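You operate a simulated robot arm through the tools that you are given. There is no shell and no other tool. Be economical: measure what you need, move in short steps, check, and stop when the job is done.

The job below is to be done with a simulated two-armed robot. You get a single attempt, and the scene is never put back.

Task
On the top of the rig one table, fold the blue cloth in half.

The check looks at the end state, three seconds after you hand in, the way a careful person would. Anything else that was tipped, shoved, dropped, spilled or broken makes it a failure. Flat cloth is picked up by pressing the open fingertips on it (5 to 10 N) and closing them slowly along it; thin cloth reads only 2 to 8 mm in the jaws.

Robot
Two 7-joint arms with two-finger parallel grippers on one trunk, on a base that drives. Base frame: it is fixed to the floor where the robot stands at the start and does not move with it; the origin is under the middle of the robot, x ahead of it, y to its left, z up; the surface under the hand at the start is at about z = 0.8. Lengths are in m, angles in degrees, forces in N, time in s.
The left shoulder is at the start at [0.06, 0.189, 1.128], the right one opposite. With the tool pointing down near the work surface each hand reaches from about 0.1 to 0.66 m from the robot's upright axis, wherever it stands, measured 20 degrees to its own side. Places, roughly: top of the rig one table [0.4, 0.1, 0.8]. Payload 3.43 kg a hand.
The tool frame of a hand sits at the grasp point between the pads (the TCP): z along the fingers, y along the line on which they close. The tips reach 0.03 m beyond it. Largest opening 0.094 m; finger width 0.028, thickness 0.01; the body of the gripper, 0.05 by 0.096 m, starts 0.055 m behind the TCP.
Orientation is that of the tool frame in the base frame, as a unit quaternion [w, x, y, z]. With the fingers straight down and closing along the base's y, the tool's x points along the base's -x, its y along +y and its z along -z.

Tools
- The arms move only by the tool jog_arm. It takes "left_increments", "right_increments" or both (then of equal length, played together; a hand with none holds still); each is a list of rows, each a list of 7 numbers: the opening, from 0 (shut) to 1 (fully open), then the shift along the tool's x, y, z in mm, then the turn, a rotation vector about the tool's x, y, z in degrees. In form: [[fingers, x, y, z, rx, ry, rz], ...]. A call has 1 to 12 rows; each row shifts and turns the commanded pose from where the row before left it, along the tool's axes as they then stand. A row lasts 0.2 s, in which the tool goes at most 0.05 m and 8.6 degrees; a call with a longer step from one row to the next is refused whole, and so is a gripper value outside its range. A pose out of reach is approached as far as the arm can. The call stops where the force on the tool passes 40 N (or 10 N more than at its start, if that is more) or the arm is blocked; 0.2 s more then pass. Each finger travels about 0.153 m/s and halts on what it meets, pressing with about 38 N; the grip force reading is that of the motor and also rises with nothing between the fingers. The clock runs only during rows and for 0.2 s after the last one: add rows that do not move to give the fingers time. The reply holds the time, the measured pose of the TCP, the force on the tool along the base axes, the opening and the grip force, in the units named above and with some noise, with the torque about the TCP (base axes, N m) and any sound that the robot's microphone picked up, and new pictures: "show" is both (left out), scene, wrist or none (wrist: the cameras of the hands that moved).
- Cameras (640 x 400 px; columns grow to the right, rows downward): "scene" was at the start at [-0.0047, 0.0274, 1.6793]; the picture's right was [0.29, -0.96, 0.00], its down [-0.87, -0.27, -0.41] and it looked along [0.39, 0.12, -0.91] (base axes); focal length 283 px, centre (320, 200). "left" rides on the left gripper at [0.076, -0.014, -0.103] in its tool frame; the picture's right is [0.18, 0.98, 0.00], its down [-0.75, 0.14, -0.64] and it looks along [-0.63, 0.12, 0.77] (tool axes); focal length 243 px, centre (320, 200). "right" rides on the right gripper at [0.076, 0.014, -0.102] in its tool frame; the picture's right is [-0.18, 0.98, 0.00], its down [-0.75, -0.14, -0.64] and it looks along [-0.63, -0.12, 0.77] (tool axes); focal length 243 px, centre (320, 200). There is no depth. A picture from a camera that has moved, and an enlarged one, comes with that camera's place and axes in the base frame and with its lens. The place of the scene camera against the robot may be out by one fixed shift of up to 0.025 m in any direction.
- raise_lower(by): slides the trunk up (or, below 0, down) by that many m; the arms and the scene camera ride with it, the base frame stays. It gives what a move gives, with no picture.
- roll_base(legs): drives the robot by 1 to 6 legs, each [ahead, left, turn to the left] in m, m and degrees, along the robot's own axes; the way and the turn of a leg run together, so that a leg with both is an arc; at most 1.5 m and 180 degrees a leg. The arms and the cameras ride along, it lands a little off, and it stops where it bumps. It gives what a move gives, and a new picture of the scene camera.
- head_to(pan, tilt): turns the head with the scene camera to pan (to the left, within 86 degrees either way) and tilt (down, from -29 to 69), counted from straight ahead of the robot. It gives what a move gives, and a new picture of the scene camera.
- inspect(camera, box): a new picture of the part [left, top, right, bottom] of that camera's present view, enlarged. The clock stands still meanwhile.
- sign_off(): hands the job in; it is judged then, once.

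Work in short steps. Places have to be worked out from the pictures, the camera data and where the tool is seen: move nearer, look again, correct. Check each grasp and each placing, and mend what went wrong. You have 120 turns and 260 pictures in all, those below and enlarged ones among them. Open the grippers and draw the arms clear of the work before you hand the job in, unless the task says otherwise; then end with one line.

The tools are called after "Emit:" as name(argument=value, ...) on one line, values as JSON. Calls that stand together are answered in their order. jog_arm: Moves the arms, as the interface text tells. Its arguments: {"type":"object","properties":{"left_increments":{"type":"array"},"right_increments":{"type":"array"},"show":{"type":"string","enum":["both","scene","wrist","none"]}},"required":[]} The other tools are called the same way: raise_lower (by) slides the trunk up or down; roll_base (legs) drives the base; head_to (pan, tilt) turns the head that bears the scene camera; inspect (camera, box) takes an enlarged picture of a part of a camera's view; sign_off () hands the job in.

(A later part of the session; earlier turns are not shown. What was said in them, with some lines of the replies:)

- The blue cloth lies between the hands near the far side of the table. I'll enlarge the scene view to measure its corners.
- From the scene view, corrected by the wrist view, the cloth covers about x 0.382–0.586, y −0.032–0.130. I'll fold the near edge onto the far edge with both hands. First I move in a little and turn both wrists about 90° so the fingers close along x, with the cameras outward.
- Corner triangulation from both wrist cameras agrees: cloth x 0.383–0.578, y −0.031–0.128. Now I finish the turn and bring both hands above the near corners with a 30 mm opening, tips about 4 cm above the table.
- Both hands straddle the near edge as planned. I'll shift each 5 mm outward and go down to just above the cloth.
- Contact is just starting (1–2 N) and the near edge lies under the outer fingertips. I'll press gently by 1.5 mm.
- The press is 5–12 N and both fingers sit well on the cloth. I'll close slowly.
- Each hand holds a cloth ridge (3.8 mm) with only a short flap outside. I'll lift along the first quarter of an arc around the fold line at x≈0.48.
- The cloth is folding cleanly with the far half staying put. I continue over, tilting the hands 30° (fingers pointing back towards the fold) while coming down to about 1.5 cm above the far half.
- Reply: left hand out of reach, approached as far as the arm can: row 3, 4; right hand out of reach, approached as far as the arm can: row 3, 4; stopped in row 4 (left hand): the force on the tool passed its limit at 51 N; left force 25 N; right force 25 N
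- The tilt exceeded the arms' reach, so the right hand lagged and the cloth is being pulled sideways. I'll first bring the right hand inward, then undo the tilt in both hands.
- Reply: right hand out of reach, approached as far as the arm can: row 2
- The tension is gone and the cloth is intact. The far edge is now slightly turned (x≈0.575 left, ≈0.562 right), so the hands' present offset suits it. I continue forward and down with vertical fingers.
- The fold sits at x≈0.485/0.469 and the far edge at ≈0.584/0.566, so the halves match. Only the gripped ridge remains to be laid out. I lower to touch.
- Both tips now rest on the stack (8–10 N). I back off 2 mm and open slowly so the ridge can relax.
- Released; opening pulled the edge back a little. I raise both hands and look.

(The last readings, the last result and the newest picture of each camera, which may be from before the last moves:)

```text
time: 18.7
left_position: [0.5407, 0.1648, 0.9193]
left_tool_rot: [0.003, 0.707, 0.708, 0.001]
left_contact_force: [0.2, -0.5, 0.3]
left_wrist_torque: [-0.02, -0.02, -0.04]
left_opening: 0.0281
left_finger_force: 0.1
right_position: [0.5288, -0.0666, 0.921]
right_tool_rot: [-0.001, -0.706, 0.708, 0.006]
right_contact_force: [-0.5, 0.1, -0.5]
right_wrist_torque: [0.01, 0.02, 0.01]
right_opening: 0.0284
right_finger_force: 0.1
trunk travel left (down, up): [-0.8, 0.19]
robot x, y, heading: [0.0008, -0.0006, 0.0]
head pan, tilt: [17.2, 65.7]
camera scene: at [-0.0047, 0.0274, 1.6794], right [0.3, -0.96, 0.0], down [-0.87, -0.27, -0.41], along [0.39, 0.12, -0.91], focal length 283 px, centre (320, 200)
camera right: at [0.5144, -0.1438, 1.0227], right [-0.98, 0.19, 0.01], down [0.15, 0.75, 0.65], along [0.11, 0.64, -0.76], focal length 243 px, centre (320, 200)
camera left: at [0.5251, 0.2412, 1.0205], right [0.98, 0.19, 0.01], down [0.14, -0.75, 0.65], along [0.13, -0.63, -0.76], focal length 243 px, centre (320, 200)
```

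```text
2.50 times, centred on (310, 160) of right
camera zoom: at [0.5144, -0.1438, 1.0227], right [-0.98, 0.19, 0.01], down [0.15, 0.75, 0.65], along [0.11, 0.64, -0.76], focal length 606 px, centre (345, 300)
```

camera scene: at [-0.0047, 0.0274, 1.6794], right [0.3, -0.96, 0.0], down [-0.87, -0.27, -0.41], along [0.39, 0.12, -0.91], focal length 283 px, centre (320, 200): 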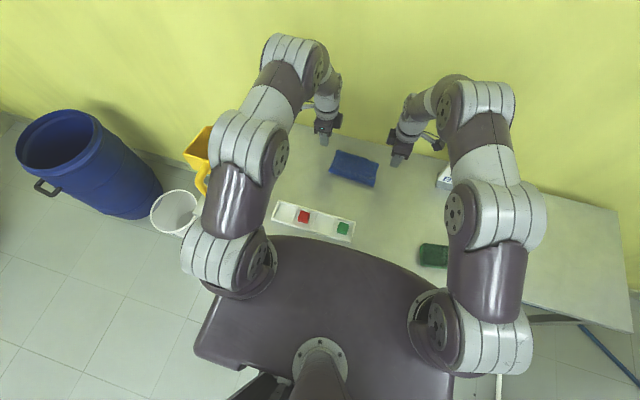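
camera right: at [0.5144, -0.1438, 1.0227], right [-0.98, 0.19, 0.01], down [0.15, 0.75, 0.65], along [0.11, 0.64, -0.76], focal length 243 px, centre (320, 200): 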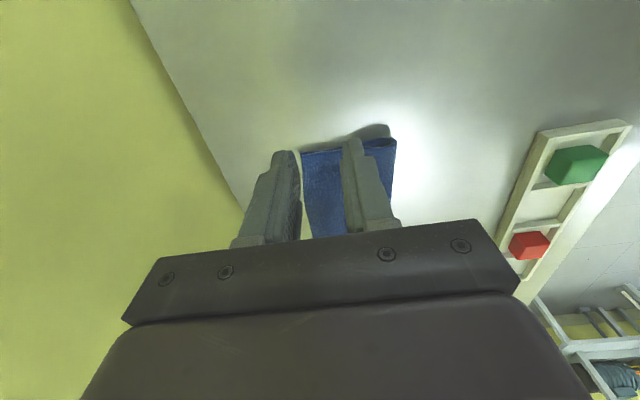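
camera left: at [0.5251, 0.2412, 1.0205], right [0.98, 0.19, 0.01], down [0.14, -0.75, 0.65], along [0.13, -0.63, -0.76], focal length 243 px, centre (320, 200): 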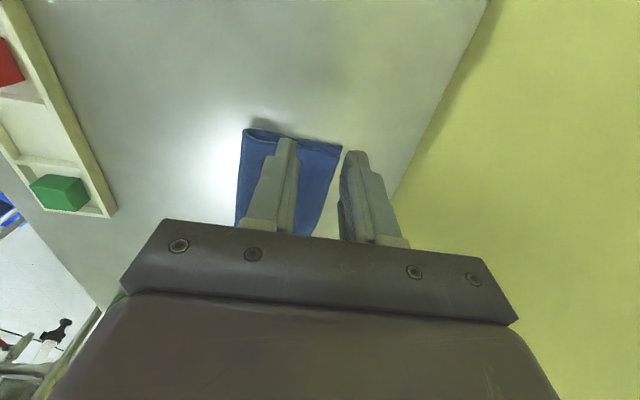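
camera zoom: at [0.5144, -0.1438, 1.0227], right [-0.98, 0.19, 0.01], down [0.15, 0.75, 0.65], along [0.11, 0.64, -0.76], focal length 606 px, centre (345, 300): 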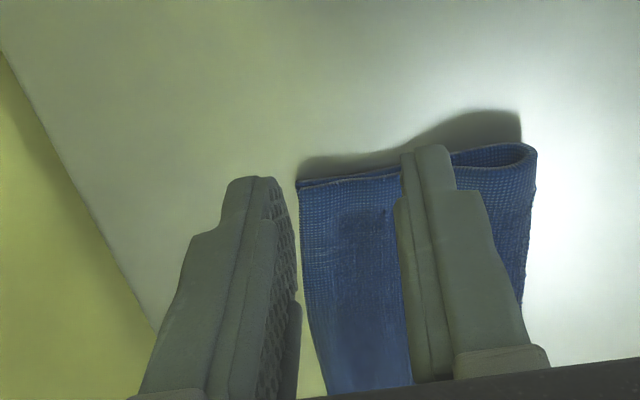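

The ridge sprang open and the edges coincide nicely. The fold is a bit puffy, so I'll press it lightly with closed fingertips to crease it.

Emit:
jog_arm(left_increments=[[0, -30, -20, 0, 0, 0, 0], [0, -30, -21, 0, 0, 0, 0], [0, 0, 0, 20, 0, 0, 0], [0, 0, 0, 20, 0, 0, 0], [0, 0, 0, 14, 0, 0, 0], [0, 0, 0, 10, 0, 0, 0], [0, 0, 0, 8, 0, 0, 0], [0, 0, 0, 5, 0, 0, 0], [0, 0, 0, 3, 0, 0, 0], [0, 0, 0, 2, 0, 0, 0], [0, 0, 0, 0, 0, 0, 0]], right_increments=[[0, -26, 20, 0, 0, 0, 0], [0, -25, 21, 0, 0, 0, 0], [0, 0, 0, 20, 0, 0, 0], [0, 0, 0, 20, 0, 0, 0], [0, 0, 0, 15, 0, 0, 0], [0, 0, 0, 11, 0, 0, 0], [0, 0, 0, 8, 0, 0, 0], [0, 0, 0, 5, 0, 0, 0], [0, 0, 0, 3, 0, 0, 0], [0, 0, 0, 2, 0, 0, 0], [0, 0, 0, 0, 0, 0, 0]])

```text
time: 21.1
left_position: [0.4996, 0.1038, 0.8372]
left_tool_rot: [0.004, 0.706, 0.708, 0.002]
left_contact_force: [-0.4, 0.1, 2.5]
left_wrist_torque: [0.03, 0.01, 0.0]
left_opening: 0.0
left_finger_force: 32.6
right_position: [0.488, -0.0128, 0.8369]
right_tool_rot: [0.001, -0.706, 0.709, 0.006]
right_contact_force: [0.0, 0.3, 2.7]
right_wrist_torque: [0.01, 0.04, 0.0]
right_opening: 0.0002
right_finger_force: 33.2
trunk travel left (down, up): [-0.8, 0.19]
robot x, y, heading: [0.0015, -0.001, 0.2]
head pan, tilt: [17.2, 65.7]
camera scene: at [-0.0054, 0.0275, 1.6794], right [0.3, -0.96, 0.0], down [-0.87, -0.27, -0.41], along [0.39, 0.12, -0.91], focal length 283 px, centre (320, 200)
camera right: at [0.4732, -0.0901, 0.9395], right [-0.98, 0.19, 0.01], down [0.15, 0.75, 0.65], along [0.11, 0.64, -0.76], focal length 243 px, centre (320, 200)
camera left: at [0.4848, 0.1794, 0.9386], right [0.98, 0.19, 0.01], down [0.14, -0.75, 0.65], along [0.13, -0.63, -0.76], focal length 243 px, centre (320, 200)
```

scene: 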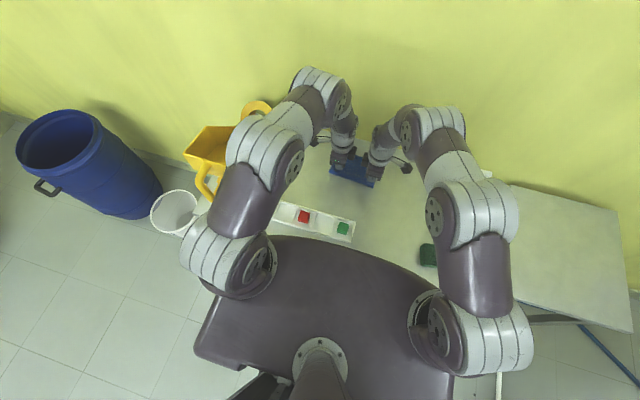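
right: 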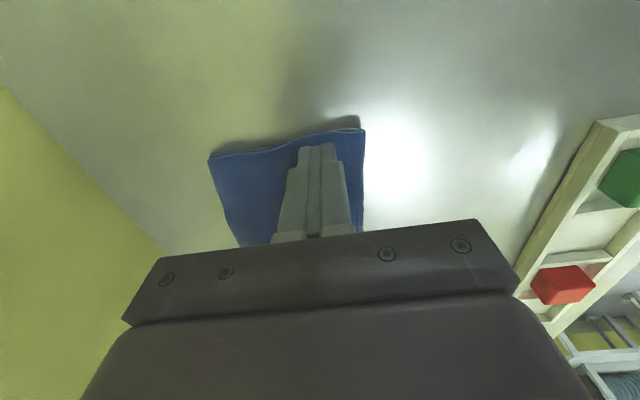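
left: 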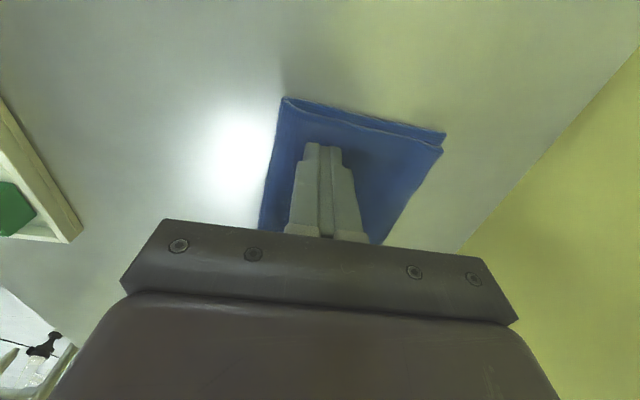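

Contact is light at 2–3 N. I press 1.5 mm more, hold briefly, then lift straight up and move outward clear of the cloth.

Emit:
jog_arm(left_increments=[[0, 0, 0, 1.5, 0, 0, 0], [0, 0, 0, 0, 0, 0, 0], [0, 0, 0, 0, 0, 0, 0], [0, 0, 0, -10, 0, 0, 0], [0, 0, 0, -30, 0, 0, 0], [0, 0, 0, -40, 0, 0, 0], [0, 0, 0, -40, 0, 0, 0], [0.3, 35, 0, 0, 0, 0, 0], [0.5, 35, 0, 0, 0, 0, 0], [0.5, 0, 0, 0, 0, 0, 0]], right_increments=[[0, 0, 0, 1.5, 0, 0, 0], [0, 0, 0, 0, 0, 0, 0], [0, 0, 0, 0, 0, 0, 0], [0, 0, 0, -10, 0, 0, 0], [0, 0, 0, -30, 0, 0, 0], [0, 0, 0, -40, 0, 0, 0], [0, 0, 0, -40, 0, 0, 0], [0.3, 35, 0, 0, 0, 0, 0], [0.5, 35, 0, 0, 0, 0, 0], [0.5, 0, 0, 0, 0, 0, 0]])

Emit:
inspect(camera="scene", box=[280, 110, 440, 210])

Emit:
inspect(camera="left", box=[190, 80, 430, 240])

Emit:
inspect(camera="right", box=[190, 80, 430, 240])

```text
time: 23.3
left_position: [0.5005, 0.1739, 0.9552]
left_tool_rot: [0.005, 0.706, 0.708, 0.001]
left_contact_force: [0.2, 1.1, -0.7]
left_wrist_torque: [-0.03, 0.01, 0.0]
left_opening: 0.047
left_finger_force: 0.1
right_position: [0.4855, -0.0847, 0.956]
right_tool_rot: [-0.001, -0.706, 0.708, 0.007]
right_contact_force: [0.7, -0.5, -0.9]
right_wrist_torque: [-0.01, 0.01, 0.0]
right_opening: 0.0469
right_finger_force: 0.1
trunk travel left (down, up): [-0.8, 0.19]
robot x, y, heading: [-0.0004, 0.0016, -0.1]
head pan, tilt: [17.2, 65.7]
camera scene: at [-0.0051, 0.0274, 1.6794], right [0.3, -0.96, 0.0], down [-0.87, -0.27, -0.41], along [0.39, 0.12, -0.91], focal length 283 px, centre (320, 200)
camera right: at [0.4721, -0.1618, 1.0588], right [-0.98, 0.19, 0.01], down [0.15, 0.75, 0.65], along [0.11, 0.64, -0.76], focal length 243 px, centre (320, 200)
camera left: at [0.4849, 0.2507, 1.0573], right [0.98, 0.19, 0.01], down [0.14, -0.75, 0.65], along [0.13, -0.63, -0.76], focal length 243 px, centre (320, 200)
```

scene: 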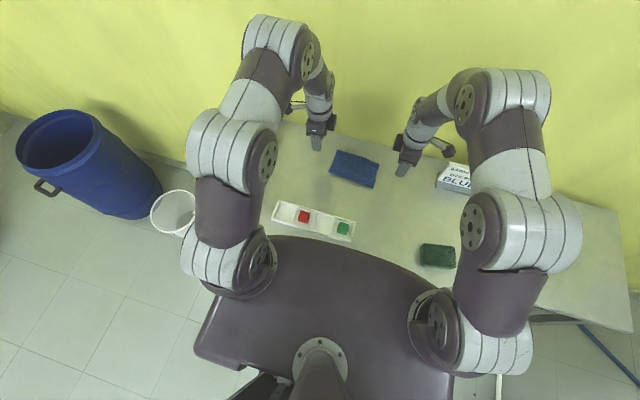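
right: 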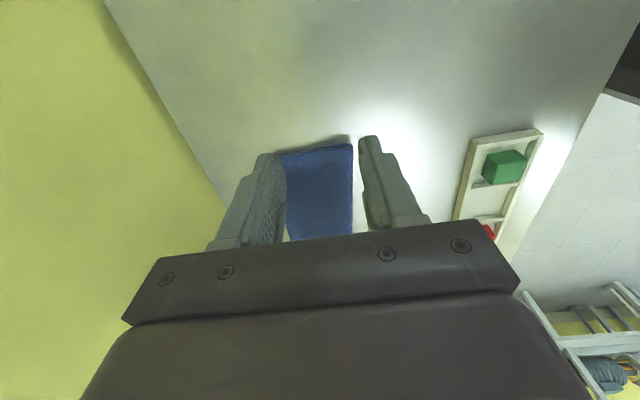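
left: 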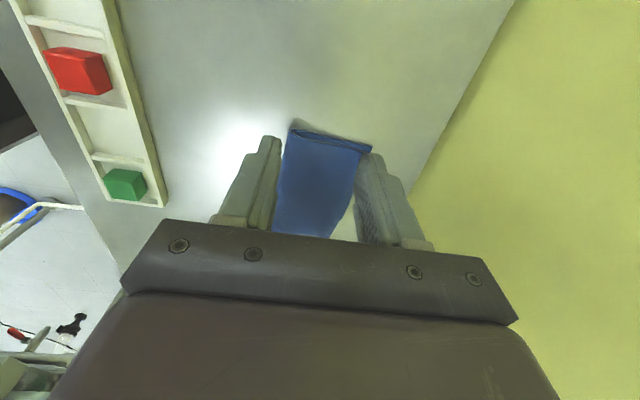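

```text
4.00 times, centred on (360, 160) of scene
camera zoom: at [-0.0051, 0.0274, 1.6794], right [0.3, -0.96, 0.0], down [-0.87, -0.27, -0.41], along [0.39, 0.12, -0.91], focal length 1132 px, centre (160, 360)
```

zoom: 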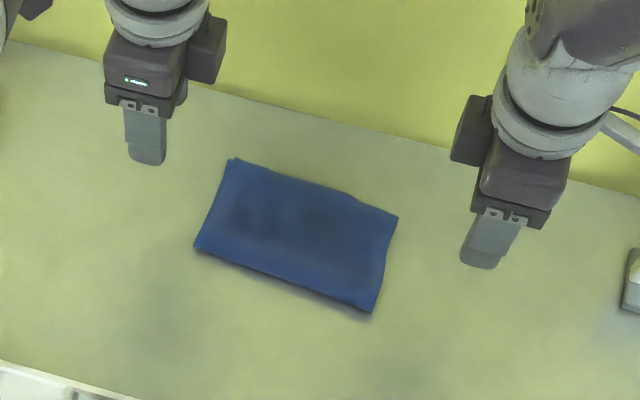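

```text
2.50 times, centred on (310, 160) of left
camera zoom: at [0.4849, 0.2507, 1.0573], right [0.98, 0.19, 0.01], down [0.14, -0.75, 0.65], along [0.13, -0.63, -0.76], focal length 606 px, centre (345, 300)
```

zoom: 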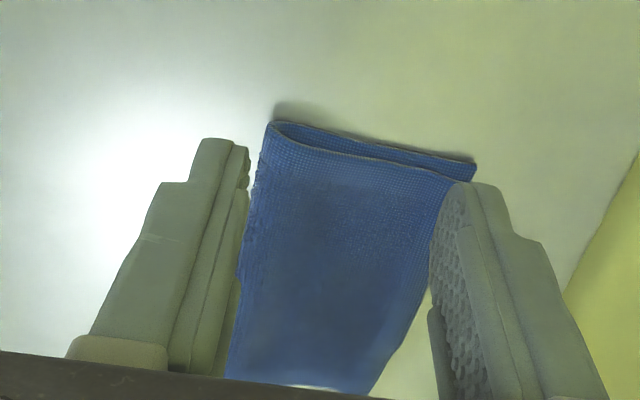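

```text
2.50 times, centred on (310, 160) of right
camera zoom: at [0.4721, -0.1618, 1.0588], right [-0.98, 0.19, 0.01], down [0.15, 0.75, 0.65], along [0.11, 0.64, -0.76], focal length 606 px, centre (345, 300)
```

zoom: 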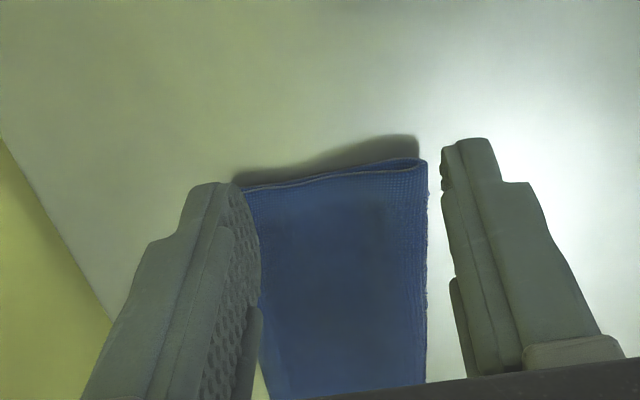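

The cloth is folded in half, flat and aligned, and nothing else has moved. I open the grippers fully and raise the hands a bit more before handing in.

Emit:
jog_arm(left_increments=[[0.8, 0, 0, -25, 0, 0, 0], [1, 0, 0, -25, 0, 0, 0], [1, 0, 0, 0, 0, 0, 0]], right_increments=[[0.8, 15, 0, -25, 0, 0, 0], [1, 15, 0, -25, 0, 0, 0], [1, 0, 0, 0, 0, 0, 0]], show="scene")

```text
time: 24.1
left_position: [0.5021, 0.1731, 1.0045]
left_tool_rot: [0.005, 0.707, 0.707, 0.001]
left_contact_force: [-0.5, 0.0, 0.2]
left_wrist_torque: [-0.01, 0.03, 0.0]
left_opening: 0.0939
left_finger_force: 0.1
right_position: [0.4879, -0.1132, 1.0047]
right_tool_rot: [0.0, -0.706, 0.709, 0.007]
right_contact_force: [-0.3, 0.3, -0.2]
right_wrist_torque: [-0.01, 0.04, 0.02]
right_opening: 0.0941
right_finger_force: 0.0
trunk travel left (down, up): [-0.8, 0.19]
robot x, y, heading: [0.001, -0.0007, 0.0]
head pan, tilt: [17.2, 65.7]
camera scene: at [-0.0033, 0.028, 1.6793], right [0.3, -0.96, 0.0], down [-0.87, -0.27, -0.41], along [0.39, 0.12, -0.91], focal length 283 px, centre (320, 200)
```

scene: 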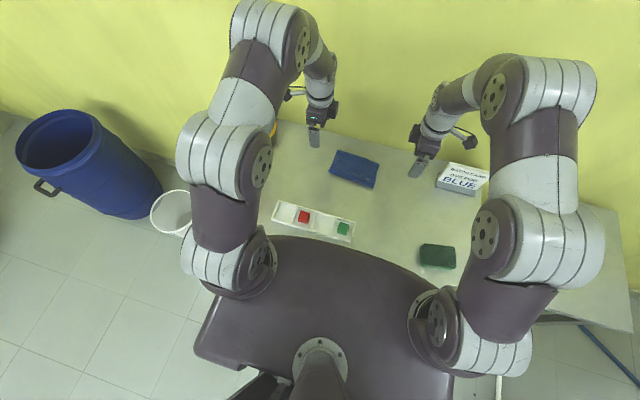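

Everything is in place and the arms are clear, so I hand in.

Emit:
sign_off()

```text
The job is handed in.
```

The blue cloth on the rig one table is folded in half, near edge onto far edge, with both hands open and clear and nothing else seen to have moved.
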